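You operate a simulated robot arm through the tools that you are given. There is no shell and no other tool.

Carry out the task below with a simulated robot arm. There is one attempt and no reset: what you move stays moved.

TASK
Pump the left joint full and smooth it with the orange jointer.
Fine: park the pump; leave the dial; spill none; put the jointer back in the holder.

It is judged by the outcome, as a careful person would: the job done as asked, and still so three seconds after it is handed in. It fails if anything else is knocked over, pushed out of place, dropped, spilled or broken.

THE ROBOT
A 7-joint arm with a fingered hand, fixed in place. Base frame: the origin is at the foot of the arm, x ahead of it, y to its left, z up. Readings come in cm, degrees, newtons and seconds.
With the tool pointing down near the work surface it reaches from about 20 to 80 cm from the base axis. Its first joint turns from -166.0 to 166.0 degrees. Payload 4.9 kg.
Tool frame: the origin (TCP) lies between the finger pads and is the grasp point; the fingertips stand 3.2 cm ahead of it; z points along the fingers, y is the line along which they close. The gripper opens to 19.2 cm. The gripper's body begins 8.9 cm behind the TCP. The gripper is a hand of 3 fingers: y runs from the thumb to the fingers, the wrist lies at [0, 0, -26.7] in the tool frame, and closing takes about 1.5 s.
Orientation is that of the tool frame in the base frame, as [roll, pitch, yaw] about the fixed x, y, z axes, in that order (R = Rz(yaw) Ry(pitch) Rx(roll)). With the fingers straight down and closing along the base's y, the tool's x points along the base's -x, its y along +y and its z along -z.

THE INTERFACE
- The arm moves only by the tool move_arm. Its arguments are lists of equal length, an entry for each row: "slide": the shift along the base's x, y, z in cm, a list of three; "delta_rot": the turn, a rotation vector about the base's x, y, z in degrees, a list of three. In form: {"slide": [[dx, dy, dz], ...], "delta_rot": [[ax, ay, az], ...]}. A call has 1 to 20 rows; each row is the pose to reach, as a shift and turn from the pose commanded when the call began. "jaw" is the closure, from 0 (fully open) to 1 (shut), set as the call begins (left out, the last holds). Each row takes 0.2 s and may step no farther than 5 cm and 8.6 degrees from the row before; otherwise, or with a gripper value out of range, the whole call is refused. A pose out of reach is approached as far as the arm can. The call stops where the force on the tool passes 60 N (or 10 N more than at its start, if that is more) or the arm is blocked; 0.2 s more then pass. Each finger travels about 15.3 cm/s and halts on what it meets, pressing with about 26 N; the grip force reading is that of the motor and also rises with nothing between the fingers. The clock runs only during rows and for 0.2 s after the last one: add rows that repeat a pose to give the fingers time. It gives the time, the measured TCP pose, the force on the tool (base axes), the opening and the grip force at its end, in the units of the frame above (readings bear some noise), with the torque about the TCP (base axes, N m) and any sound that the robot's microphone picked up.
- Cameras (640 x 400 px; columns grow to the right, rows downward): "scene" is fixed at [5.08, 64.89, 152.89]; the picture's right is [-0.52, -0.85, 0.00], its down [-0.43, 0.26, -0.86] and it looks along [0.74, -0.45, -0.50] (base axes); focal length 363 px, centre (320, 200). "wrist" rides on the gripper at [8, -4.6, -11.3] in the tool frame; the picture's right is [0.50, 0.87, 0.00], its down [-0.67, 0.39, -0.63] and it looks along [-0.55, 0.32, 0.78] (tool axes); focal length 226 px, centre (320, 200). There is no depth. A picture from a camera that has moved, and an enlarged one, comes with that camera's place and axes in the base frame and with its lens.
- get_image(camera): a new picture of that camera. The clock stands still meanwhile.
- curl_fingers(finger1, finger2, thumb_bend): sets how far each is bent, from 0 (flat) to 1 (curled in); at 0.3 the hand is open as for a grip, at 0.7 the pads meet at the TCP. One left out holds its place. A second passes; each finger stops where it meets its share of the squeeze, and holds until it gets a number again. A gripper value or a shape takes the hand back. It gives what a move gives, with no picture; readings hold the bend of each and the force on the fingers (four entries, about 0 where the hand has none), thumb and palm.
- set_grasp(shape): the hand has 3 fingers and takes this shape, open, in about a second: jaw (thumb against the fingers, like two jaws); tri (thumb and two fingers); tip (a fingertip pinch); poke (one finger out to press); point (the index stretched); flat (the hand flat); cup (the hand cupped); fist (a fist). The gripper value then closes the fingers along that shape, each until it touches; the sizes above hold for jaw. It gives what a move gives, with no picture.
- zoom(camera, box): a new picture of the part [left, top, right, bottom] of that camera's present view, enlarged. The clock stands still meanwhile.
- sign_off(): hands the job in; it is judged then, once.

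Places have to be worked out from the pictures, the camera data and where the tool is seen. Open the gripper and draw the arm clear of the work before you hand the job in, unless the task says otherwise.

The tools are called after "Request:" by a JSON object that holds its "fn" and its "kwargs". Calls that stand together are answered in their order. move_arm: Moves the arm, as the interface text tells. Its arguments: {"type":"object","properties":{"slide":{"type":"array","items":{"type":"array","items":{"type":"number"}}},"delta_rot":{"type":"array","items":{"type":"array","items":{"type":"number"}}},"jaw":{"type":"number"}},"required":["slide","delta_rot"]} The other tools are called the same way: set_grasp (shape) gives the hand a shape; curl_fingers (finger1, finger2, thumb_bend) moves the fingers one by one; get_image (camera) takes a picture; zoom (camera, box) takes an enlarged picture of a part of a camera's view; sign_off () hands the job in.

At the start:

```text
time: 0.0
ee_pos: [43.76, 15.5, 130.61]
ee_rot: [180.0, 0.0, 180.0]
wrist_force: [0.3, -0.4, -0.2]
wrist_torque: [0.01, -0.04, 0.0]
width: 19.19
grip_force: 0.0
shape: jaw
bend: [0.3, 0.3, 0.3]
finger forces: [0.1, 0.0, 0.0, 0.1, 0.1, 0.0]
```

scene: 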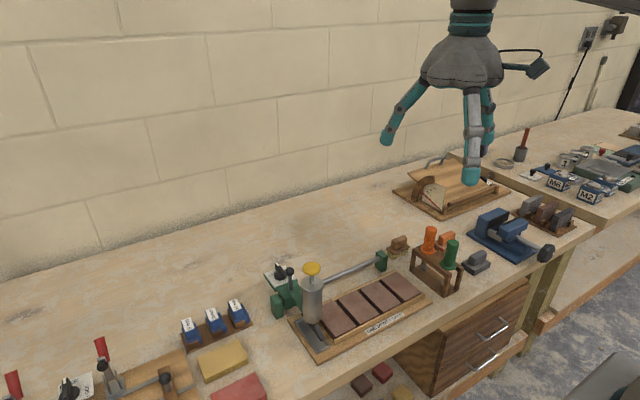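
wrist: 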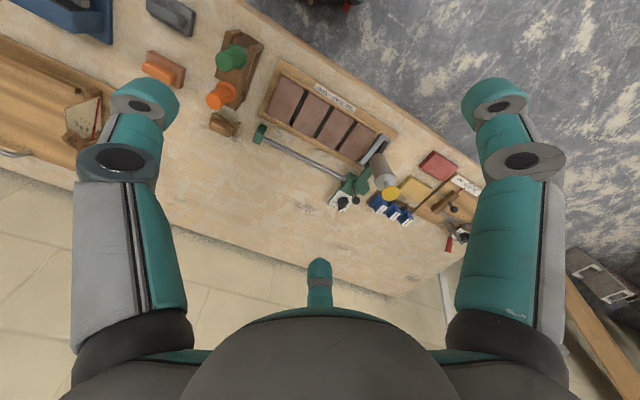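

I'll start by enlarging the work area to see the pump, the dial, the joints and the holder.

Request:
{"fn": "zoom", "kwargs": {"camera": "scene", "box": [250, 220, 490, 370]}}

Request:
{"fn": "zoom", "kwargs": {"camera": "wrist", "box": [190, 20, 430, 220]}}

Request:
{"fn": "zoom", "kwargs": {"camera": "scene", "box": [260, 250, 360, 360]}}

```text
2.67 times, centred on (370, 295) of scene
camera zoom: at [5.08, 64.89, 152.89], right [-0.52, -0.85, 0.0], down [-0.43, 0.26, -0.86], along [0.74, -0.45, -0.5], focal length 969 px, centre (187, -53)
```

zoom: 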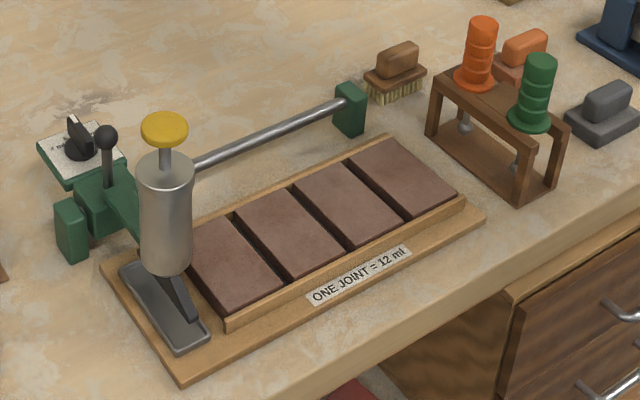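

```text
2.00 times, centred on (310, 120) of wrist
camera zoom: at [35.69, 10.96, 141.87], right [-0.5, 0.87, 0.0], down [0.67, 0.39, 0.63], along [0.55, 0.32, -0.78], focal length 452 px, centre (340, 360)
```

zoom: 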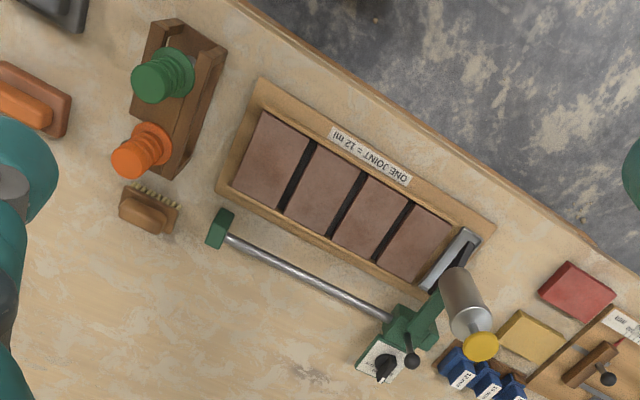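

```text
3.64 times, centred on (310, 305) of scene
camera zoom: at [5.08, 64.89, 152.89], right [-0.52, -0.85, 0.0], down [-0.43, 0.26, -0.86], along [0.74, -0.45, -0.5], focal length 1321 px, centre (356, -182)
```

zoom: 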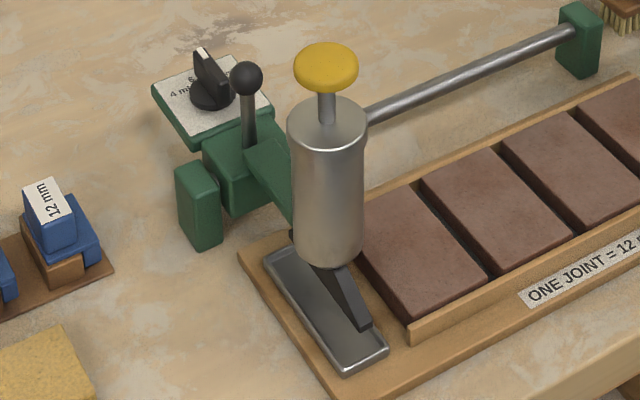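

The pump rides on a rail at the +y end over a drip tray, so the left joint is the one next to it. I'll read the dial and the lever more closely.

Request:
{"fn": "zoom", "kwargs": {"camera": "scene", "box": [260, 255, 310, 290]}}

Request:
{"fn": "zoom", "kwargs": {"camera": "wrist", "box": [315, 165, 405, 220]}}

Request:
{"fn": "zoom", "kwargs": {"camera": "scene", "box": [400, 215, 480, 300]}}

Request:
{"fn": "zoom", "kwargs": {"camera": "scene", "box": [280, 260, 360, 360]}}

```text
11.43 times, centred on (285, 272) of scene
camera zoom: at [5.08, 64.89, 152.89], right [-0.52, -0.85, 0.0], down [-0.43, 0.26, -0.86], along [0.74, -0.45, -0.5], focal length 4152 px, centre (720, -629)
```

zoom: 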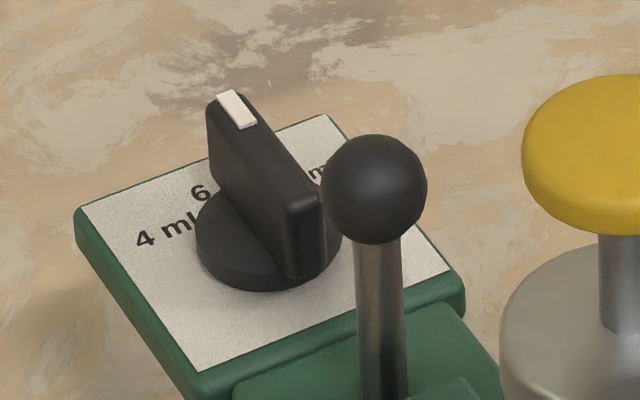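

```text
7.11 times, centred on (360, 192) of wrist
camera zoom: at [35.69, 10.96, 141.87], right [-0.5, 0.87, 0.0], down [0.67, 0.39, 0.63], along [0.55, 0.32, -0.78], focal length 1608 px, centre (36, 253)
```

zoom: 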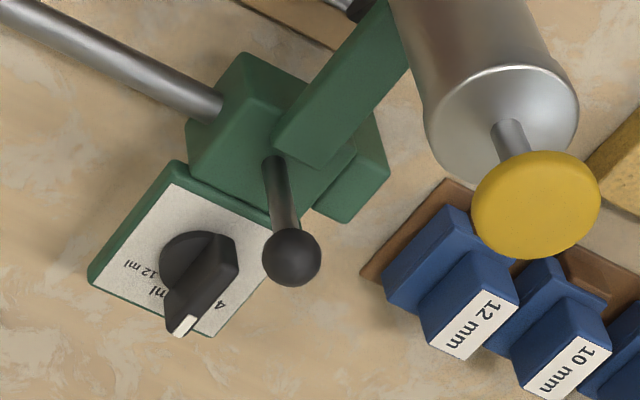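

```text
4.71 times, centred on (440, 258) of scene
camera zoom: at [5.08, 64.89, 152.89], right [-0.52, -0.85, 0.0], down [-0.43, 0.26, -0.86], along [0.74, -0.45, -0.5], focal length 1710 px, centre (-245, -71)
```

zoom: 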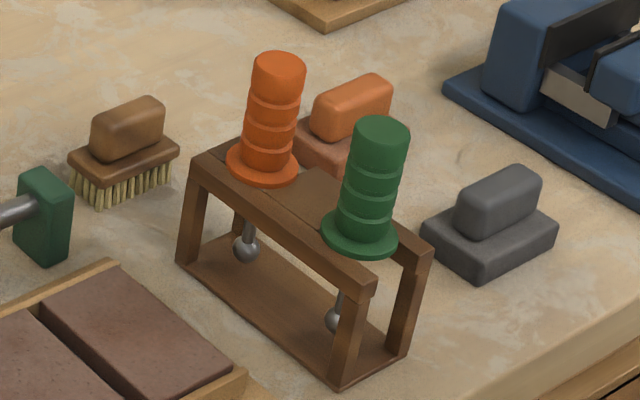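

```text
4.00 times, centred on (320, 310) of scene
camera zoom: at [5.08, 64.89, 152.89], right [-0.52, -0.85, 0.0], down [-0.43, 0.26, -0.86], along [0.74, -0.45, -0.5], focal length 1453 px, centre (320, -240)
```

zoom: 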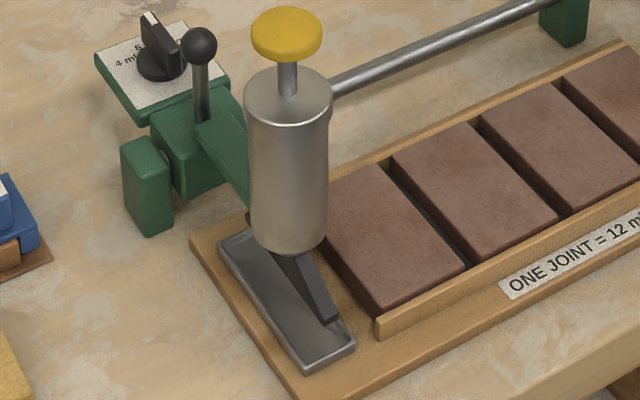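

The dial's pointer seems to point at "6 ml", which would make two full strokes for 12 ml. I'll move the wrist camera to look down at the dial and carriage and confirm this.

Request:
{"fn": "move_arm", "kwargs": {"slide": [[0, 4, -2.5], [1, 8, -5], [1, 12, -8], [1, 12, -8]], "delta_rot": [[0, 0, 0], [0, 0, 0], [0, 0, 0], [0, 0, 0]]}}

Request:
{"fn": "get_image", "kwargs": {"camera": "wrist"}}

```text
time: 1.0
ee_pos: [44.69, 27.58, 122.62]
ee_rot: [-180.0, 0.1, 180.0]
wrist_force: [0.1, 0.1, 0.4]
wrist_torque: [-0.04, -0.02, -0.01]
width: 19.18
grip_force: 0.1
shape: jaw
bend: [0.3, 0.3, 0.3]
finger forces: [0.0, 0.0, 0.0, 0.0, 0.0, 0.0]
```

```text
taken
camera wrist: at [36.66, 22.96, 133.9], right [-0.5, 0.87, 0.0], down [0.67, 0.39, 0.63], along [0.55, 0.32, -0.78], focal length 226 px, centre (320, 200)
```

wrist: 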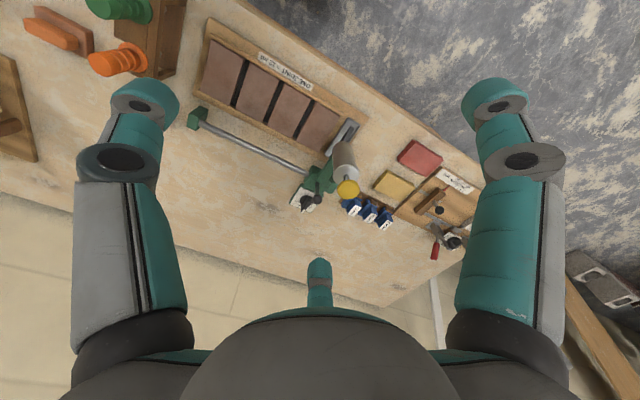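

The dial, carriage and pump are in this view, so I'll enlarge that part.

Request:
{"fn": "zoom", "kwargs": {"camera": "wrist", "box": [280, 165, 340, 220]}}

Request:
{"fn": "zoom", "kwargs": {"camera": "wrist", "box": [180, 20, 390, 220]}}

```text
7.27 times, centred on (310, 192) of wrist
camera zoom: at [36.66, 22.96, 133.9], right [-0.5, 0.87, 0.0], down [0.67, 0.39, 0.63], along [0.55, 0.32, -0.78], focal length 1644 px, centre (393, 254)
```

zoom: 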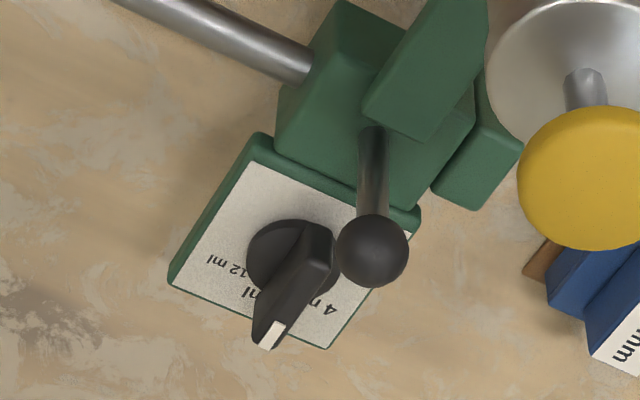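

```text
2.00 times, centred on (285, 120) of wrist
camera zoom: at [36.66, 22.96, 133.9], right [-0.5, 0.87, 0.0], down [0.67, 0.39, 0.63], along [0.55, 0.32, -0.78], focal length 452 px, centre (390, 360)
```

zoom: 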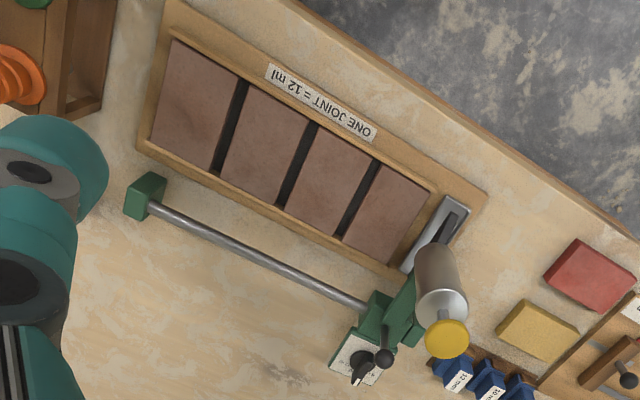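

The pointer covers the "6", so the dial reads 6 ml and two full strokes make 12 ml. Next I'll check how the hand's fingers are laid out from the scene camera, and look at the nozzle and tray.

Request:
{"fn": "get_image", "kwargs": {"camera": "scene"}}

Request:
{"fn": "zoom", "kwargs": {"camera": "wrist", "box": [290, 100, 370, 200]}}

```text
taken
```

scene: 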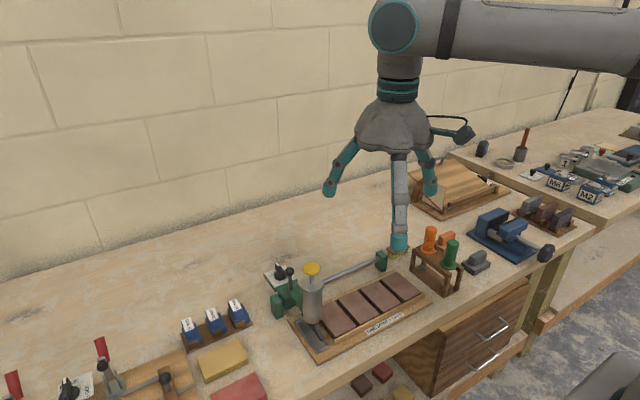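

```text
4.00 times, centred on (330, 150) of wrist
camera zoom: at [36.66, 22.96, 133.9], right [-0.5, 0.87, 0.0], down [0.67, 0.39, 0.63], along [0.55, 0.32, -0.78], focal length 904 px, centre (280, 400)
```

zoom: 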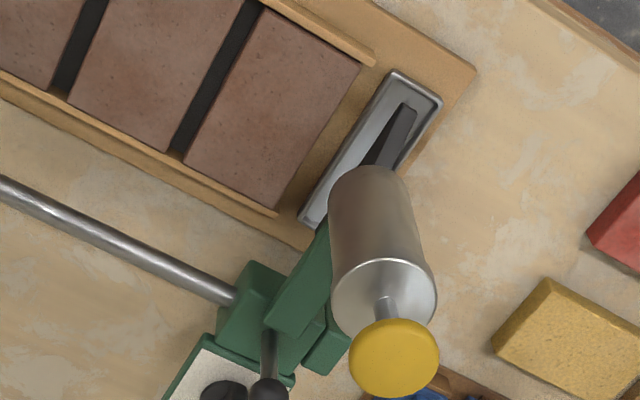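

The carriage arm holds the pump cylinder at about (53.2, 37.5) with the knob top near z = 105. The hand is clear up here, so I'll try the "poke" shape and see which finger sticks out and where.

Request:
{"fn": "set_grasp", "kwargs": {"shape": "poke"}}

Request:
{"fn": "zoom", "kwargs": {"camera": "scene", "box": [310, 70, 490, 270]}}

Request:
{"fn": "get_image", "kwargs": {"camera": "wrist"}}

```text
time: 1.9
ee_pos: [44.86, 27.41, 122.71]
ee_rot: [180.0, 0.0, 179.9]
wrist_force: [0.5, -0.1, -0.2]
wrist_torque: [-0.02, -0.03, 0.0]
width: 0.0
grip_force: 0.1
shape: poke
bend: [1.0, 1.0, 0.91]
finger forces: [0.0, 0.0, 0.0, 0.0, 0.0, 0.0]
```

```text
2.00 times, centred on (400, 170) of scene
camera zoom: at [5.08, 64.89, 152.89], right [-0.52, -0.85, 0.0], down [-0.43, 0.26, -0.86], along [0.74, -0.45, -0.5], focal length 726 px, centre (160, 260)
```

zoom: 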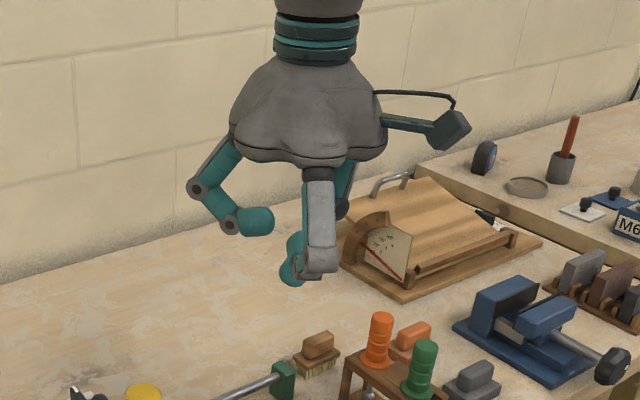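

```text
taken
camera wrist: at [36.67, 22.92, 133.93], right [-0.5, 0.87, 0.0], down [0.67, 0.39, 0.63], along [0.55, 0.32, -0.78], focal length 226 px, centre (320, 200)
```

wrist: 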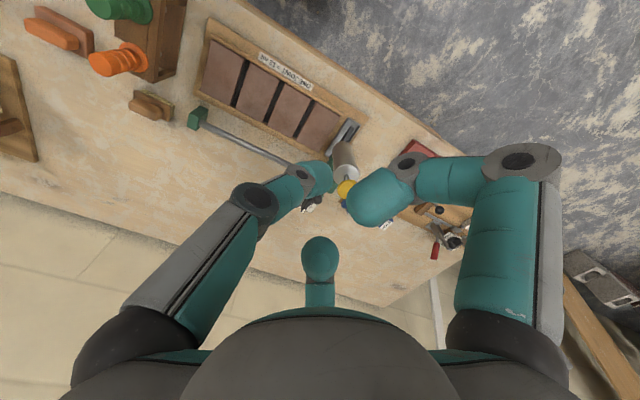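

"Poke" curls all three fingers on this hand, so it gives me no single straight finger. I'll go back to "jaw", close it, and see what the shut hand looks like.

Request:
{"fn": "set_grasp", "kwargs": {"shape": "jaw"}}

Request:
{"fn": "move_arm", "kwargs": {"slide": [[0, 0, 0], [0, 0, 0], [0, 0, 0], [0, 0, 0], [0, 0, 0], [0, 0, 0], [0, 0, 0]], "delta_rot": [[0, 0, 0], [0, 0, 0], [0, 0, 0], [0, 0, 0], [0, 0, 0], [0, 0, 0], [0, 0, 0]], "jaw": 1}}

Request:
{"fn": "zoom", "kwargs": {"camera": "scene", "box": [310, 70, 490, 270]}}

Request:
{"fn": "get_image", "kwargs": {"camera": "wrist"}}

```text
time: 2.8
ee_pos: [44.63, 27.55, 122.7]
ee_rot: [-180.0, 0.0, -179.9]
wrist_force: [0.1, -0.2, 1.1]
wrist_torque: [0.01, -0.03, 0.01]
width: 19.16
grip_force: 0.1
shape: jaw
bend: [0.3, 0.3, 0.3]
finger forces: [0.0, 0.1, 0.0, 0.0, 0.0, 0.0]
```

```text
time: 4.4
ee_pos: [44.65, 27.49, 122.69]
ee_rot: [-179.9, 0.0, 179.9]
wrist_force: [0.1, 0.7, -0.3]
wrist_torque: [0.01, -0.03, 0.02]
width: 0.0
grip_force: 26.0
shape: jaw
bend: [0.7, 0.7, 0.7]
finger forces: [0.1, 0.0, 0.1, 0.1, 0.0, 0.1]
```

```text
2.00 times, centred on (400, 170) of scene
camera zoom: at [5.08, 64.89, 152.89], right [-0.52, -0.85, 0.0], down [-0.43, 0.26, -0.86], along [0.74, -0.45, -0.5], focal length 726 px, centre (160, 260)
```

zoom: 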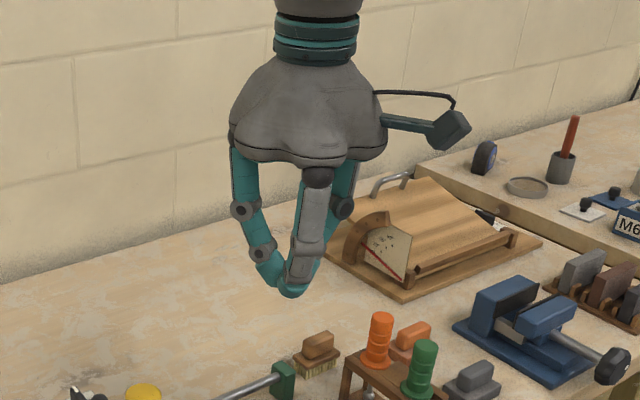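

```text
taken
camera wrist: at [36.66, 22.92, 133.93], right [-0.5, 0.87, 0.0], down [0.67, 0.39, 0.63], along [0.55, 0.32, -0.78], focal length 226 px, centre (320, 200)
```

wrist: 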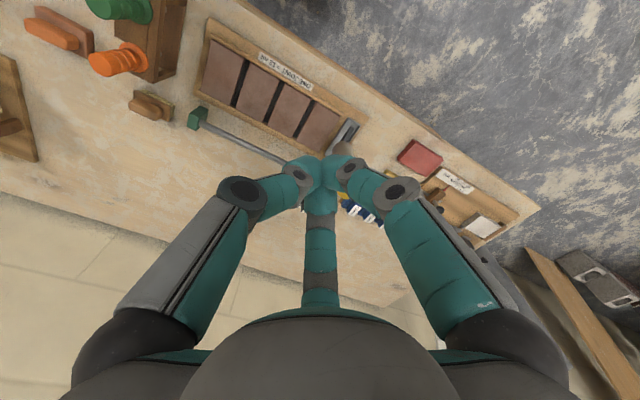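

The shut hand makes a compact tip that will work for pressing the knob. Next I'll open it and turn 30° so the wrist camera looks along +x, then measure the nozzle and joint positions from the front.

Request:
{"fn": "move_arm", "kwargs": {"slide": [[-1.5, 0.5, -3], [-3, 1, -6], [-4.5, 1.5, -9], [-6, 2, -12], [-7.5, 2.3, -15], [-8.6, 2.5, -17.7], [-8.6, 2.5, -17.7], [-8.6, 2.5, -17.7]], "delta_rot": [[0, 0, -5], [0, 0, -10], [0, 0, -15], [0, 0, -20], [0, 0, -25], [0, 0, -30], [0, 0, -30], [0, 0, -30]], "jaw": 0}}

Request:
{"fn": "get_image", "kwargs": {"camera": "wrist"}}

```text
time: 6.2
ee_pos: [36.18, 29.89, 104.91]
ee_rot: [-179.9, 0.0, 149.8]
wrist_force: [0.3, 0.2, -0.2]
wrist_torque: [-0.02, 0.06, -0.03]
width: 19.18
grip_force: 0.0
shape: jaw
bend: [0.3, 0.3, 0.3]
finger forces: [0.0, 0.1, 0.1, 0.0, 0.0, 0.1]
```

```text
taken
camera wrist: at [26.93, 29.94, 116.16], right [0.0, 1.0, 0.0], down [0.78, 0.0, 0.63], along [0.63, 0.0, -0.78], focal length 226 px, centre (320, 200)
```

wrist: 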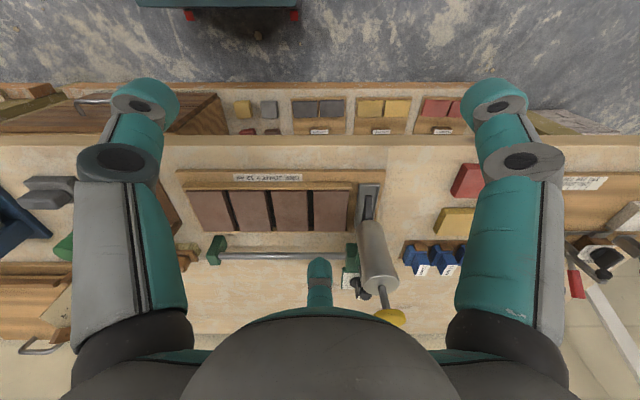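

The board lies along y and the joints run along x. I'll enlarge the nozzle and joint area to measure it.

Request:
{"fn": "zoom", "kwargs": {"camera": "wrist", "box": [290, 170, 410, 245]}}

Request:
{"fn": "zoom", "kwargs": {"camera": "wrist", "box": [170, 160, 410, 310]}}

```text
5.33 times, centred on (350, 208) of wrist
camera zoom: at [26.93, 29.94, 116.16], right [0.0, 1.0, 0.0], down [0.78, 0.0, 0.63], along [0.63, 0.0, -0.78], focal length 1206 px, centre (160, 160)
```

zoom: 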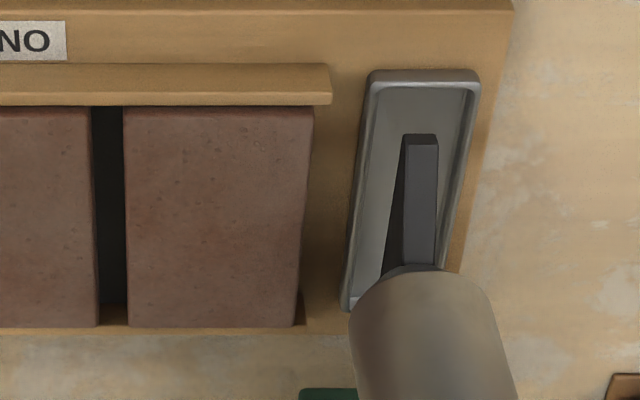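

```text
2.67 times, centred on (290, 235) of wrist
camera zoom: at [26.93, 29.94, 116.16], right [0.0, 1.0, 0.0], down [0.78, 0.0, 0.63], along [0.63, 0.0, -0.78], focal length 603 px, centre (400, 107)
```

zoom: 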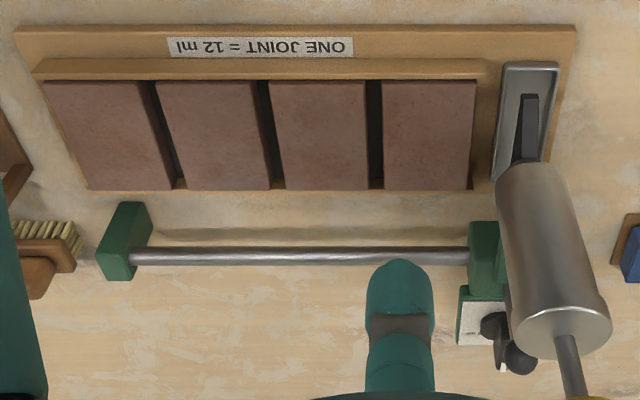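

From this view the joint's centre is at y ≈ 28.3, the nozzle bar at y ≈ 37.6, and the handle ball near (63.1, 37.5, 96.7), with the dial behind it at x ≈ 69. I'll raise the hand, turn it back so the fingers straddle the dial and pump directions, and hover over the ball.

Request:
{"fn": "move_arm", "kwargs": {"slide": [[0, 0, 4.9], [0, 0, 9.5], [4.8, 1.3, 9.5], [9.5, 2.7, 9.5], [14.2, 4, 9.5], [18.9, 5.3, 9.5], [23.5, 6.5, 9.5], [26.9, 7.5, 8.1], [26.9, 7.5, 8.1]], "delta_rot": [[0, 0, 5], [0, 0, 10], [0, 0, 15], [0, 0, 20], [0, 0, 25], [0, 0, 30], [0, 0, 30], [0, 0, 30], [0, 0, 30]]}}

Request:
{"fn": "get_image", "kwargs": {"camera": "wrist"}}

Request:
{"fn": "get_image", "kwargs": {"camera": "scene"}}

```text
time: 8.2
ee_pos: [62.95, 37.75, 112.81]
ee_rot: [-180.0, -0.1, 180.0]
wrist_force: [0.6, 0.6, -1.3]
wrist_torque: [-0.04, 0.0, 0.01]
width: 19.18
grip_force: 0.1
shape: jaw
bend: [0.3, 0.3, 0.3]
finger forces: [0.0, 0.1, 0.1, 0.0, 0.0, 0.0]
```

```text
taken
camera wrist: at [54.9, 33.16, 124.17], right [-0.5, 0.87, 0.0], down [0.67, 0.39, 0.63], along [0.55, 0.32, -0.78], focal length 226 px, centre (320, 200)
```

wrist: 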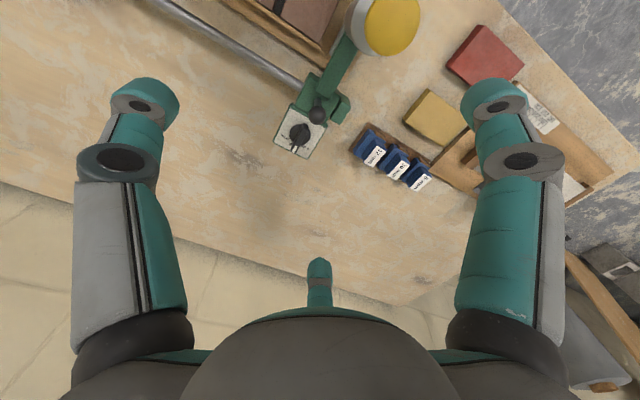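

```text
taken
```

scene: 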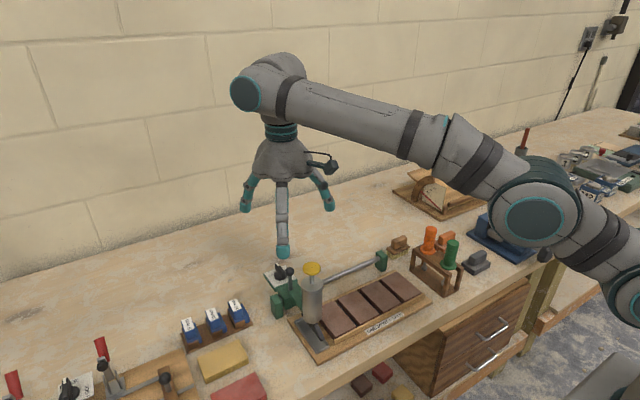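

The hand hovers over the ball, which projects to about (63.0, 37.5). I'll enlarge this to pin it down and read the dial again.

Request:
{"fn": "zoom", "kwargs": {"camera": "wrist", "box": [260, 80, 360, 165]}}

Request:
{"fn": "zoom", "kwargs": {"camera": "scene", "box": [230, 160, 350, 330]}}

```text
4.71 times, centred on (310, 122) of wrist
camera zoom: at [54.9, 33.16, 124.17], right [-0.5, 0.87, 0.0], down [0.67, 0.39, 0.63], along [0.55, 0.32, -0.78], focal length 1064 px, centre (367, 565)
```

zoom: 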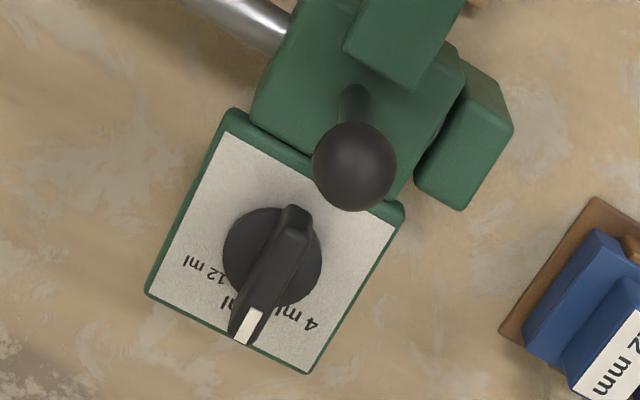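

```text
2.35 times, centred on (290, 245) of scene
camera zoom: at [5.08, 64.89, 152.89], right [-0.52, -0.85, 0.0], down [-0.43, 0.26, -0.86], along [0.74, -0.45, -0.5], focal length 855 px, centre (391, 94)
```

zoom: 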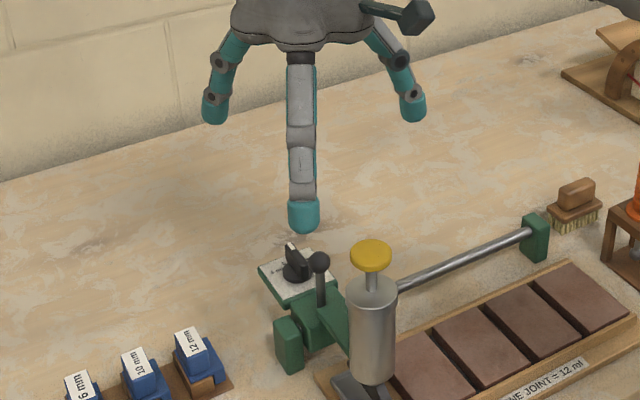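

The pointer sits on the middle mark (6 ml), and the ball is at about (63.05, 37.5). I'll lower the open hand around it, keeping the tips above the dial's height.

Request:
{"fn": "move_arm", "kwargs": {"slide": [[0, 0, -3.5], [0, 0, -7], [0, 0, -10.5], [0, 0, -13], [0, 0, -14.5], [0, 0, -14.5]], "delta_rot": [[0, 0, 0], [0, 0, 0], [0, 0, 0], [0, 0, 0], [0, 0, 0], [0, 0, 0]]}}

Request:
{"fn": "zoom", "kwargs": {"camera": "scene", "box": [220, 190, 380, 330]}}

Request:
{"fn": "get_image", "kwargs": {"camera": "wrist"}}

```text
time: 9.6
ee_pos: [63.13, 37.7, 98.58]
ee_rot: [-180.0, 0.1, -179.9]
wrist_force: [0.0, 0.1, 0.1]
wrist_torque: [0.03, -0.02, 0.01]
width: 19.21
grip_force: 0.0
shape: jaw
bend: [0.3, 0.3, 0.3]
finger forces: [0.0, 0.0, 0.0, 0.1, 0.1, 0.0]
```

```text
2.86 times, centred on (300, 260) of scene
camera zoom: at [5.08, 64.89, 152.89], right [-0.52, -0.85, 0.0], down [-0.43, 0.26, -0.86], along [0.74, -0.45, -0.5], focal length 1038 px, centre (377, 29)
```

zoom: 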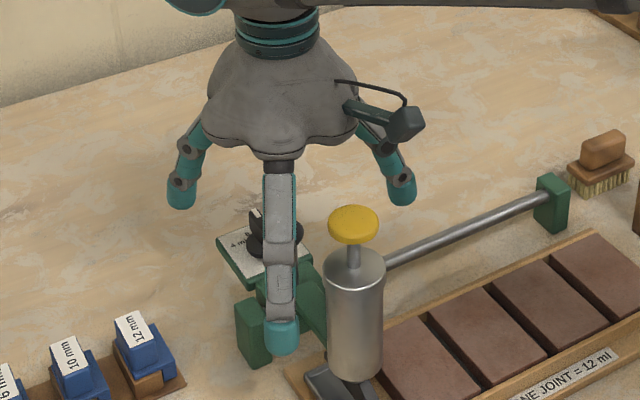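

```text
taken
camera wrist: at [55.01, 33.11, 109.75], right [-0.5, 0.87, 0.0], down [0.67, 0.39, 0.63], along [0.55, 0.32, -0.78], focal length 226 px, centre (320, 200)
```

wrist: 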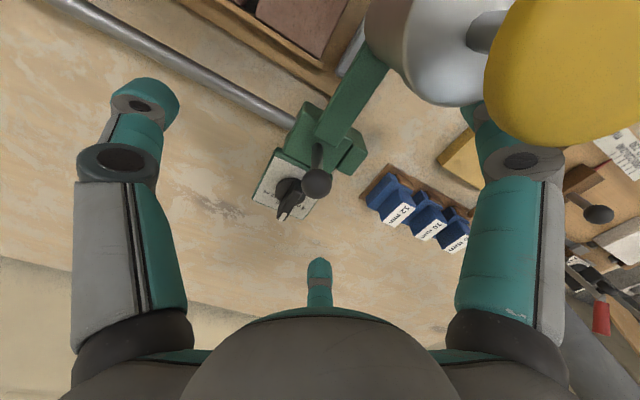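

The ball sits on the hand axis, with about 2–3 cm between the fingers and the pump and dial. I'll close partway first to check the fingers' sweep.

Request:
{"fn": "move_arm", "kwargs": {"slide": [[0, 0, 0], [0, 0, 0], [0, 0, 0]], "delta_rot": [[0, 0, 0], [0, 0, 0], [0, 0, 0]], "jaw": 0.6}}

Request:
{"fn": "zoom", "kwargs": {"camera": "scene", "box": [220, 190, 380, 330]}}

Request:
{"fn": "get_image", "kwargs": {"camera": "wrist"}}

```text
time: 10.4
ee_pos: [63.09, 37.66, 98.41]
ee_rot: [180.0, 0.0, 180.0]
wrist_force: [0.3, 0.2, -0.4]
wrist_torque: [-0.01, 0.0, -0.03]
width: 7.72
grip_force: 0.0
shape: jaw
bend: [0.41, 0.41, 0.7]
finger forces: [0.0, 0.0, 0.1, 0.0, 0.1, 0.1]
```

```text
2.86 times, centred on (300, 260) of scene
camera zoom: at [5.08, 64.89, 152.89], right [-0.52, -0.85, 0.0], down [-0.43, 0.26, -0.86], along [0.74, -0.45, -0.5], focal length 1038 px, centre (377, 29)
```

zoom: 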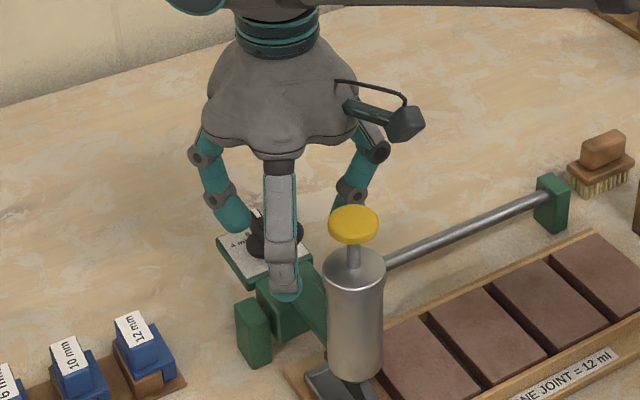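

```text
taken
camera wrist: at [55.01, 33.11, 109.76], right [-0.5, 0.87, 0.0], down [0.67, 0.39, 0.63], along [0.55, 0.32, -0.78], focal length 226 px, centre (320, 200)
```

wrist: 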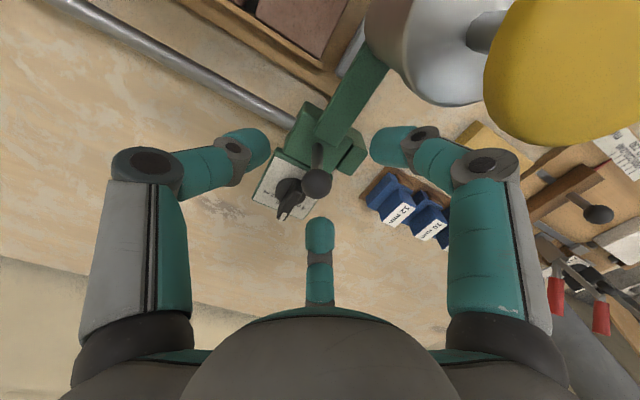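

The fingers sweep in clear of the dial pointer and pump, and the ball is still centred. I'll close on it fully.

Request:
{"fn": "move_arm", "kwargs": {"slide": [[0, 0, 0], [0, 0, 0], [0, 0, 0], [0, 0, 0]], "delta_rot": [[0, 0, 0], [0, 0, 0], [0, 0, 0], [0, 0, 0]], "jaw": 1}}

Request:
{"fn": "zoom", "kwargs": {"camera": "scene", "box": [220, 190, 380, 330]}}

Request:
{"fn": "get_image", "kwargs": {"camera": "wrist"}}

```text
time: 11.4
ee_pos: [63.01, 37.63, 98.38]
ee_rot: [-179.9, -0.2, 179.9]
wrist_force: [1.0, -0.3, -7.4]
wrist_torque: [0.0, -0.04, 0.03]
width: 1.53
grip_force: 26.3
shape: jaw
bend: [0.73, 0.73, 0.7]
finger forces: [22.3, 22.9, 0.1, 0.0, 22.8, 0.0]
```

```text
2.86 times, centred on (300, 260) of scene
camera zoom: at [5.08, 64.89, 152.89], right [-0.52, -0.85, 0.0], down [-0.43, 0.26, -0.86], along [0.74, -0.45, -0.5], focal length 1038 px, centre (377, 29)
```

zoom: 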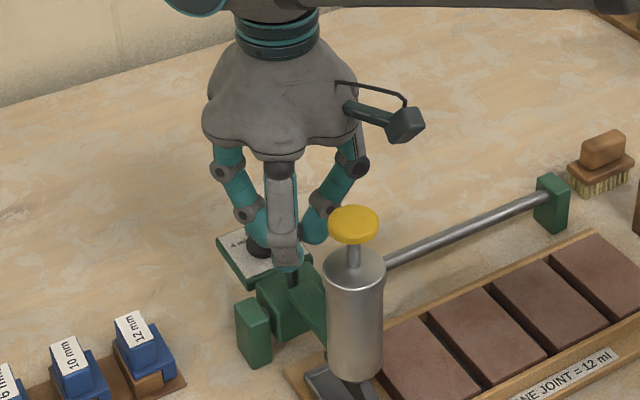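

```text
taken
camera wrist: at [55.01, 33.11, 109.67], right [-0.5, 0.87, 0.0], down [0.67, 0.39, 0.63], along [0.55, 0.31, -0.78], focal length 226 px, centre (320, 200)
```

wrist: 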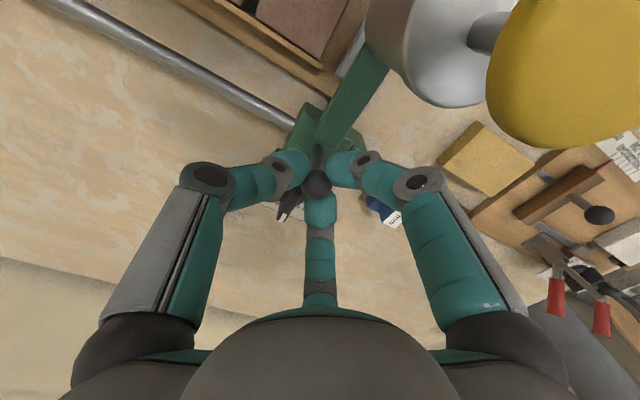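

The hand holds the ball with about 22 N per finger. I'll move 1 cm toward -y first to see whether the carriage slides freely.

Request:
{"fn": "move_arm", "kwargs": {"slide": [[0, -0.3, 0], [0, -0.6, 0], [0, -1.0, 0], [0, -1.0, 0]], "delta_rot": [[0, 0, 0], [0, 0, 0], [0, 0, 0], [0, 0, 0]]}}

Request:
{"fn": "zoom", "kwargs": {"camera": "scene", "box": [220, 220, 380, 360]}}

```text
time: 12.4
ee_pos: [63.08, 36.56, 98.32]
ee_rot: [-179.9, -0.1, -180.0]
wrist_force: [0.9, 0.2, -13.1]
wrist_torque: [-0.03, 0.0, -0.03]
width: 1.5
grip_force: 25.7
shape: jaw
bend: [0.73, 0.73, 0.7]
finger forces: [23.7, 23.3, 0.0, 0.1, 23.8, 0.0]
```

```text
2.86 times, centred on (300, 290) of scene
camera zoom: at [5.08, 64.89, 152.89], right [-0.52, -0.85, 0.0], down [-0.43, 0.26, -0.86], along [0.74, -0.45, -0.5], focal length 1038 px, centre (377, -57)
```

zoom: 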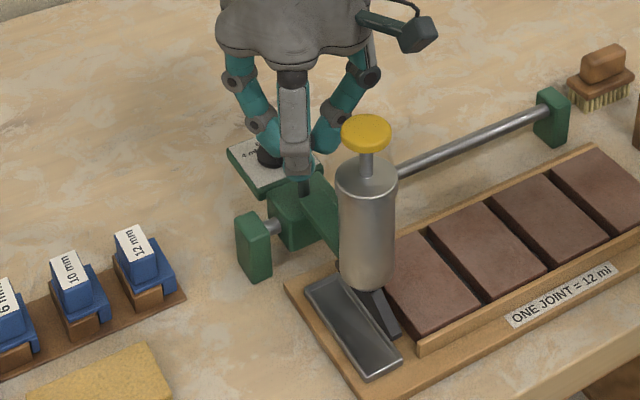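

The carriage slides freely with almost no side force. I'll go on slowly to about 9.1 cm of total travel, just short of the joint centre.

Request:
{"fn": "move_arm", "kwargs": {"slide": [[0, -0.5, 0], [0, -1.0, 0], [0, -1.5, 0], [0, -2.0, 0], [0, -2.5, 0], [0, -3.0, 0], [0, -3.5, 0], [0, -4.0, 0], [0, -4.5, 0], [0, -5.0, 0], [0, -5.5, 0], [0, -6.0, 0], [0, -6.5, 0], [0, -7.0, 0], [0, -7.5, 0], [0, -7.9, 0], [0, -8.1, 0], [0, -8.1, 0]], "delta_rot": [[0, 0, 0], [0, 0, 0], [0, 0, 0], [0, 0, 0], [0, 0, 0], [0, 0, 0], [0, 0, 0], [0, 0, 0], [0, 0, 0], [0, 0, 0], [0, 0, 0], [0, 0, 0], [0, 0, 0], [0, 0, 0], [0, 0, 0], [0, 0, 0], [0, 0, 0], [0, 0, 0]]}}

Request:
{"fn": "zoom", "kwargs": {"camera": "scene", "box": [260, 220, 420, 360]}}

Request:
{"fn": "get_image", "kwargs": {"camera": "wrist"}}

```text
time: 16.2
ee_pos: [62.92, 28.37, 98.48]
ee_rot: [180.0, -0.1, -179.9]
wrist_force: [1.2, 1.0, -18.4]
wrist_torque: [0.04, -0.03, 0.02]
width: 1.5
grip_force: 25.9
shape: jaw
bend: [0.73, 0.73, 0.7]
finger forces: [23.3, 24.1, 0.0, 0.0, 23.5, 0.1]
```

```text
2.86 times, centred on (340, 290) of scene
camera zoom: at [5.08, 64.89, 152.89], right [-0.52, -0.85, 0.0], down [-0.43, 0.26, -0.86], along [0.74, -0.45, -0.5], focal length 1038 px, centre (263, -57)
```

zoom: 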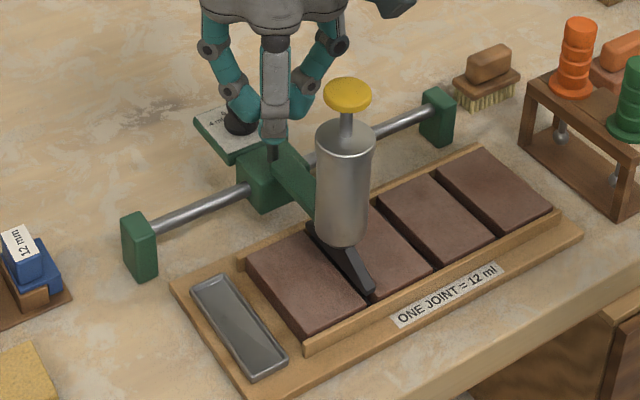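

```text
taken
camera wrist: at [55.0, 23.88, 109.72], right [-0.5, 0.87, 0.0], down [0.67, 0.39, 0.63], along [0.55, 0.32, -0.78], focal length 226 px, centre (320, 200)
```

wrist: 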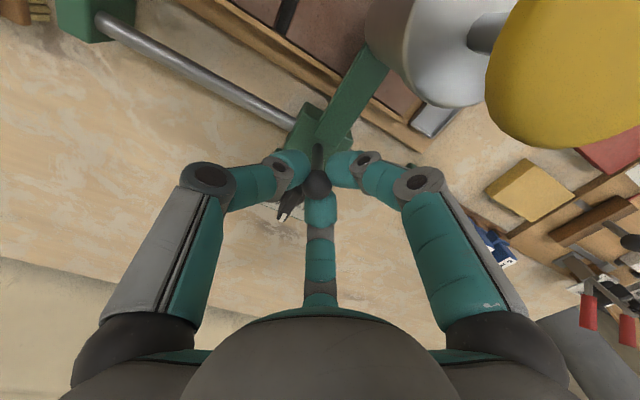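

The nozzle bar is now close over the left joint. I'll enlarge this to judge the alignment.

Request:
{"fn": "zoom", "kwargs": {"camera": "scene", "box": [325, 280, 385, 335]}}

Request:
{"fn": "zoom", "kwargs": {"camera": "wrist", "box": [240, 0, 480, 160]}}

```text
7.27 times, centred on (355, 308) of scene
camera zoom: at [5.08, 64.89, 152.89], right [-0.52, -0.85, 0.0], down [-0.43, 0.26, -0.86], along [0.74, -0.45, -0.5], focal length 2642 px, centre (66, -582)
```

zoom: 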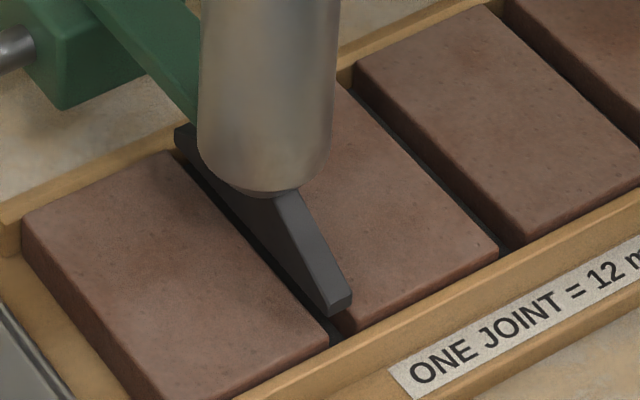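

```text
2.50 times, centred on (360, 80) of wrist
camera zoom: at [55.0, 23.88, 109.72], right [-0.5, 0.87, 0.0], down [0.67, 0.39, 0.63], along [0.55, 0.32, -0.78], focal length 565 px, centre (220, 500)
```

zoom: 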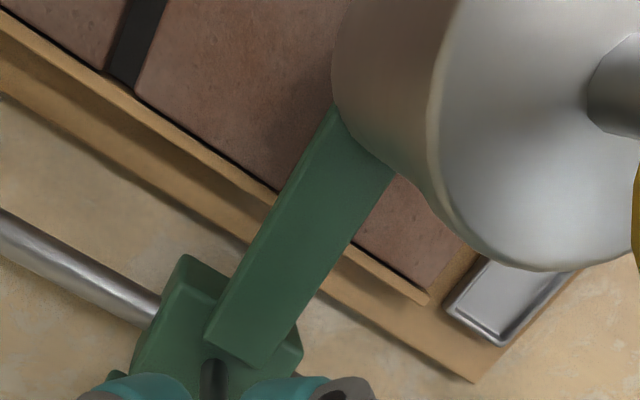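

By readings the carriage moved about 9.2 cm, which puts the nozzle near y ≈ 28.3. I'll let go, lift straight up, and look along +x from the front to check the alignment.

Request:
{"fn": "move_arm", "kwargs": {"slide": [[0, 0, 0], [0, 0, 0], [0, 0, 0], [0, 0, 0], [0, 0, 0]], "delta_rot": [[0, 0, 0], [0, 0, 0], [0, 0, 0], [0, 0, 0], [0, 0, 0]], "jaw": 0}}

Request:
{"fn": "move_arm", "kwargs": {"slide": [[0, 0, 3], [0, 0, 7], [0, 0, 11], [0, 0, 15], [0, 0, 15]], "delta_rot": [[0, 0, 0], [0, 0, 0], [0, 0, 0], [0, 0, 0], [0, 0, 0]]}}

Request:
{"fn": "get_image", "kwargs": {"camera": "scene"}}

Request:
{"fn": "get_image", "kwargs": {"camera": "wrist"}}

```text
time: 17.4
ee_pos: [63.13, 28.37, 98.49]
ee_rot: [180.0, 0.0, 180.0]
wrist_force: [-0.1, -0.5, -0.5]
wrist_torque: [0.01, 0.04, 0.0]
width: 19.19
grip_force: 0.1
shape: jaw
bend: [0.3, 0.3, 0.3]
finger forces: [0.0, 0.1, 0.0, 0.0, 0.0, 0.0]
```

```text
time: 18.6
ee_pos: [62.88, 28.52, 113.52]
ee_rot: [180.0, 0.1, 180.0]
wrist_force: [-0.6, 1.3, -0.1]
wrist_torque: [0.01, 0.0, 0.04]
width: 19.15
grip_force: 0.0
shape: jaw
bend: [0.3, 0.3, 0.3]
finger forces: [0.0, 0.0, 0.0, 0.0, 0.0, 0.0]
```

```text
taken
```

scene: 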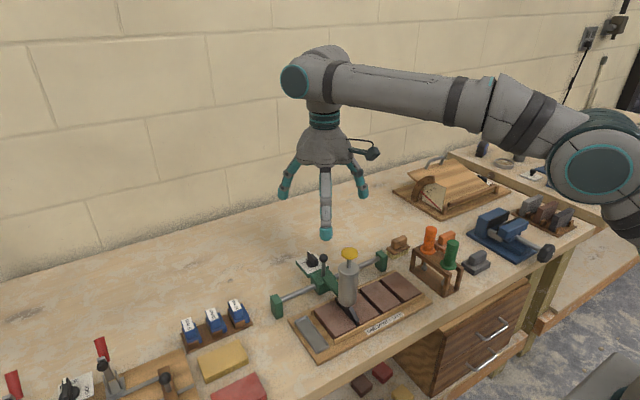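

```text
taken
camera wrist: at [54.83, 23.9, 124.77], right [-0.5, 0.87, 0.0], down [0.67, 0.39, 0.63], along [0.55, 0.32, -0.78], focal length 226 px, centre (320, 200)
```

wrist: 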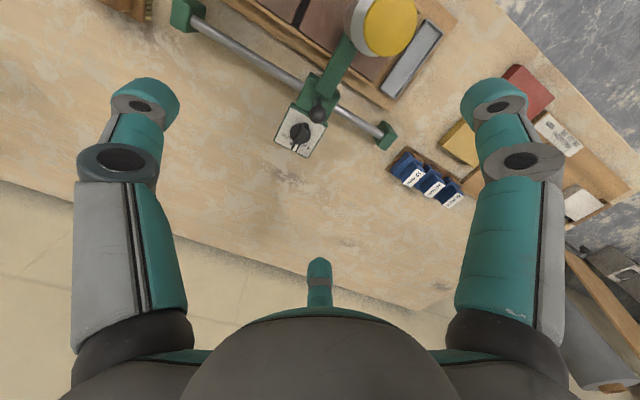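

The carriage stayed in place. I'll go back to the front viewpoint with the camera in the plane y ≈ 28.3.

Request:
{"fn": "move_arm", "kwargs": {"slide": [[-4.5, 0, 0], [-9, 0, 0], [-13.5, 0, 0], [-18, 0, 0], [-22.5, -0.1, 0], [-26.9, -0.1, 0], [-26.9, -0.1, -4], [-26.9, -0.1, -8.5], [-26.9, -0.1, -8.5]], "delta_rot": [[0, 0, 0], [0, 0, -5], [0, 0, -10], [0, 0, -15], [0, 0, -20], [0, 0, -25], [0, 0, -30], [0, 0, -30], [0, 0, -30]]}}

Request:
{"fn": "get_image", "kwargs": {"camera": "wrist"}}

Request:
{"fn": "zoom", "kwargs": {"camera": "wrist", "box": [280, 170, 370, 230]}}

```text
time: 20.6
ee_pos: [36.39, 28.53, 104.95]
ee_rot: [-179.9, -0.1, 149.9]
wrist_force: [0.4, -0.3, 0.3]
wrist_torque: [0.01, 0.01, 0.0]
width: 19.18
grip_force: 0.1
shape: jaw
bend: [0.3, 0.3, 0.3]
finger forces: [0.0, 0.0, 0.0, 0.0, 0.0, 0.1]
```

```text
taken
camera wrist: at [27.01, 28.6, 116.2], right [0.0, 1.0, 0.0], down [0.78, 0.0, 0.63], along [0.63, 0.0, -0.78], focal length 226 px, centre (320, 200)
```

wrist: 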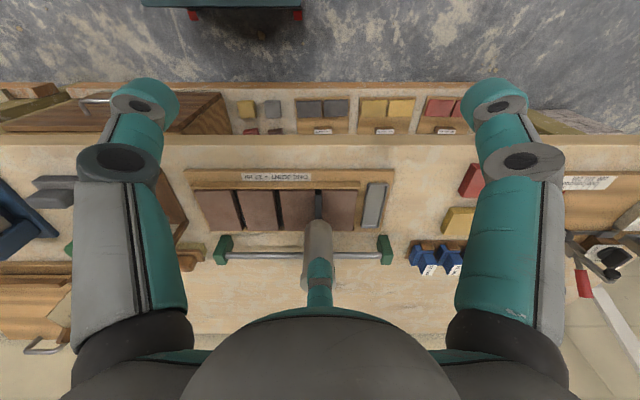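

```text
6.67 times, centred on (325, 200) of wrist
camera zoom: at [27.01, 28.6, 116.2], right [0.0, 1.0, 0.0], down [0.78, 0.0, 0.63], along [0.63, 0.0, -0.78], focal length 1507 px, centre (287, 200)
```

zoom: 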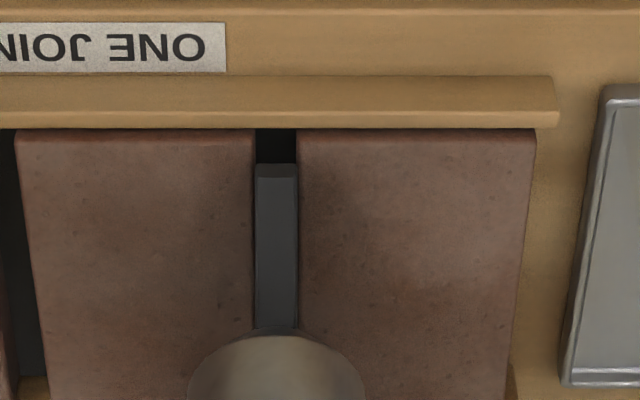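

The nozzle bar and the joint have the same centre column (276), so the alignment is within a millimetre. I'll close the hand, rise and move over the knob at about (53.2, 28.3).

Request:
{"fn": "move_arm", "kwargs": {"slide": [[0, 0, 4.5], [0, 0, 9], [4.5, 0, 9], [9, 0, 9], [13.5, 0, 9], [17.1, 0, 9], [17.1, 0, 9], [17.1, 0, 9]], "delta_rot": [[0, 0, 0], [0, 0, 0], [0, 0, 0], [0, 0, 0], [0, 0, 0], [0, 0, 0], [0, 0, 0], [0, 0, 0]], "jaw": 1}}

Request:
{"fn": "zoom", "kwargs": {"camera": "scene", "box": [260, 170, 440, 330]}}

Request:
{"fn": "get_image", "kwargs": {"camera": "wrist"}}

```text
time: 22.4
ee_pos: [53.43, 28.29, 114.18]
ee_rot: [-180.0, -0.1, 150.0]
wrist_force: [-0.6, 0.0, -0.1]
wrist_torque: [0.01, 0.03, -0.01]
width: 0.0
grip_force: 25.8
shape: jaw
bend: [0.7, 0.7, 0.7]
finger forces: [0.1, 0.0, 0.0, 0.1, 0.0, 0.1]
```

```text
2.50 times, centred on (350, 250) of scene
camera zoom: at [5.08, 64.89, 152.89], right [-0.52, -0.85, 0.0], down [-0.43, 0.26, -0.86], along [0.74, -0.45, -0.5], focal length 908 px, centre (245, 75)
```

zoom: 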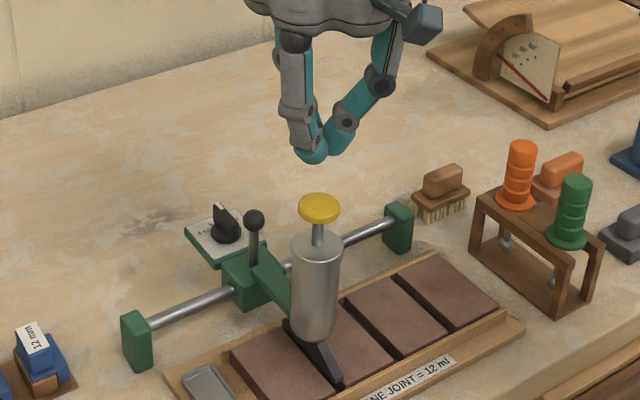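

```text
taken
camera wrist: at [44.07, 28.35, 125.34], right [0.0, 1.0, 0.0], down [0.78, 0.0, 0.63], along [0.63, 0.0, -0.78], focal length 226 px, centre (320, 200)
```

wrist: 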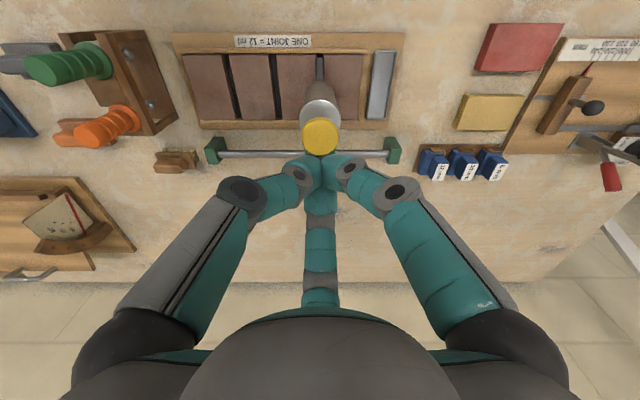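

The shut fingertips are just above the yellow knob, and the knob reads slightly nearer the base than I had it. I'll enlarge the view to find its exact centre.

Request:
{"fn": "zoom", "kwargs": {"camera": "wrist", "box": [280, 90, 360, 170]}}

Request:
{"fn": "zoom", "kwargs": {"camera": "scene", "box": [320, 220, 380, 290]}}

```text
5.00 times, centred on (320, 130) of wrist
camera zoom: at [44.07, 28.35, 125.34], right [0.0, 1.0, 0.0], down [0.78, 0.0, 0.63], along [0.63, 0.0, -0.78], focal length 1130 px, centre (320, 550)
```

zoom: 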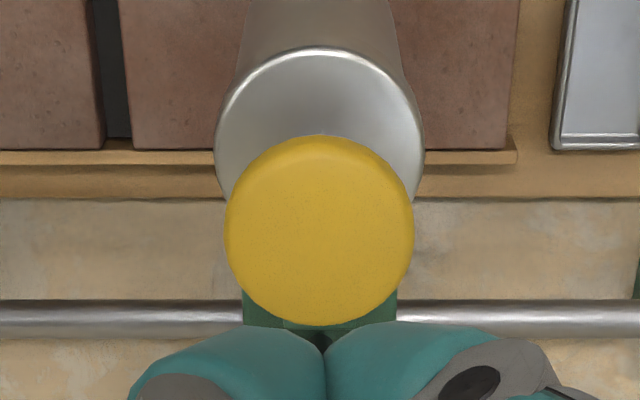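

```text
5.71 times, centred on (350, 255) of scene
camera zoom: at [5.08, 64.89, 152.89], right [-0.52, -0.85, 0.0], down [-0.43, 0.26, -0.86], along [0.74, -0.45, -0.5], focal length 2076 px, centre (149, -114)
```

zoom: 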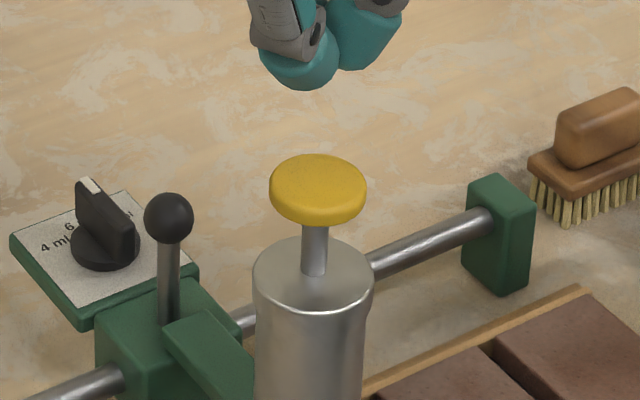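

The knob centre is at about (52.85, 28.3). I'll shift 0.4 cm toward the base and come down in small steps to find contact.

Request:
{"fn": "move_arm", "kwargs": {"slide": [[-0.4, 0, 0], [-0.4, 0, -1], [-0.4, 0, -2], [-0.4, 0, -2.5], [-0.4, 0, -3.0], [-0.4, 0, -3.3], [-0.4, 0, -3.3]], "delta_rot": [[0, 0, 0], [0, 0, 0], [0, 0, 0], [0, 0, 0], [0, 0, 0], [0, 0, 0], [0, 0, 0]]}}

Request:
{"fn": "zoom", "kwargs": {"camera": "scene", "box": [310, 200, 390, 290]}}

```text
time: 24.0
ee_pos: [52.81, 28.33, 110.84]
ee_rot: [-180.0, 0.0, 150.0]
wrist_force: [-0.1, 0.2, -0.4]
wrist_torque: [0.04, 0.06, -0.02]
width: 0.01
grip_force: 25.8
shape: jaw
bend: [0.7, 0.7, 0.7]
finger forces: [0.1, 0.0, 0.0, 0.1, 0.0, 0.0]
```

```text
4.44 times, centred on (350, 245) of scene
camera zoom: at [5.08, 64.89, 152.89], right [-0.52, -0.85, 0.0], down [-0.43, 0.26, -0.86], along [0.74, -0.45, -0.5], focal length 1614 px, centre (187, 0)
```

zoom: 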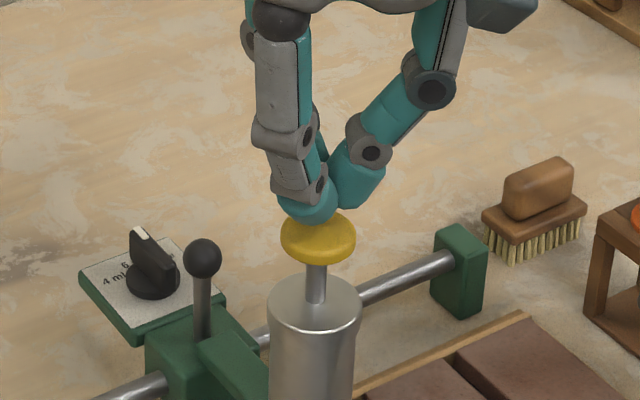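

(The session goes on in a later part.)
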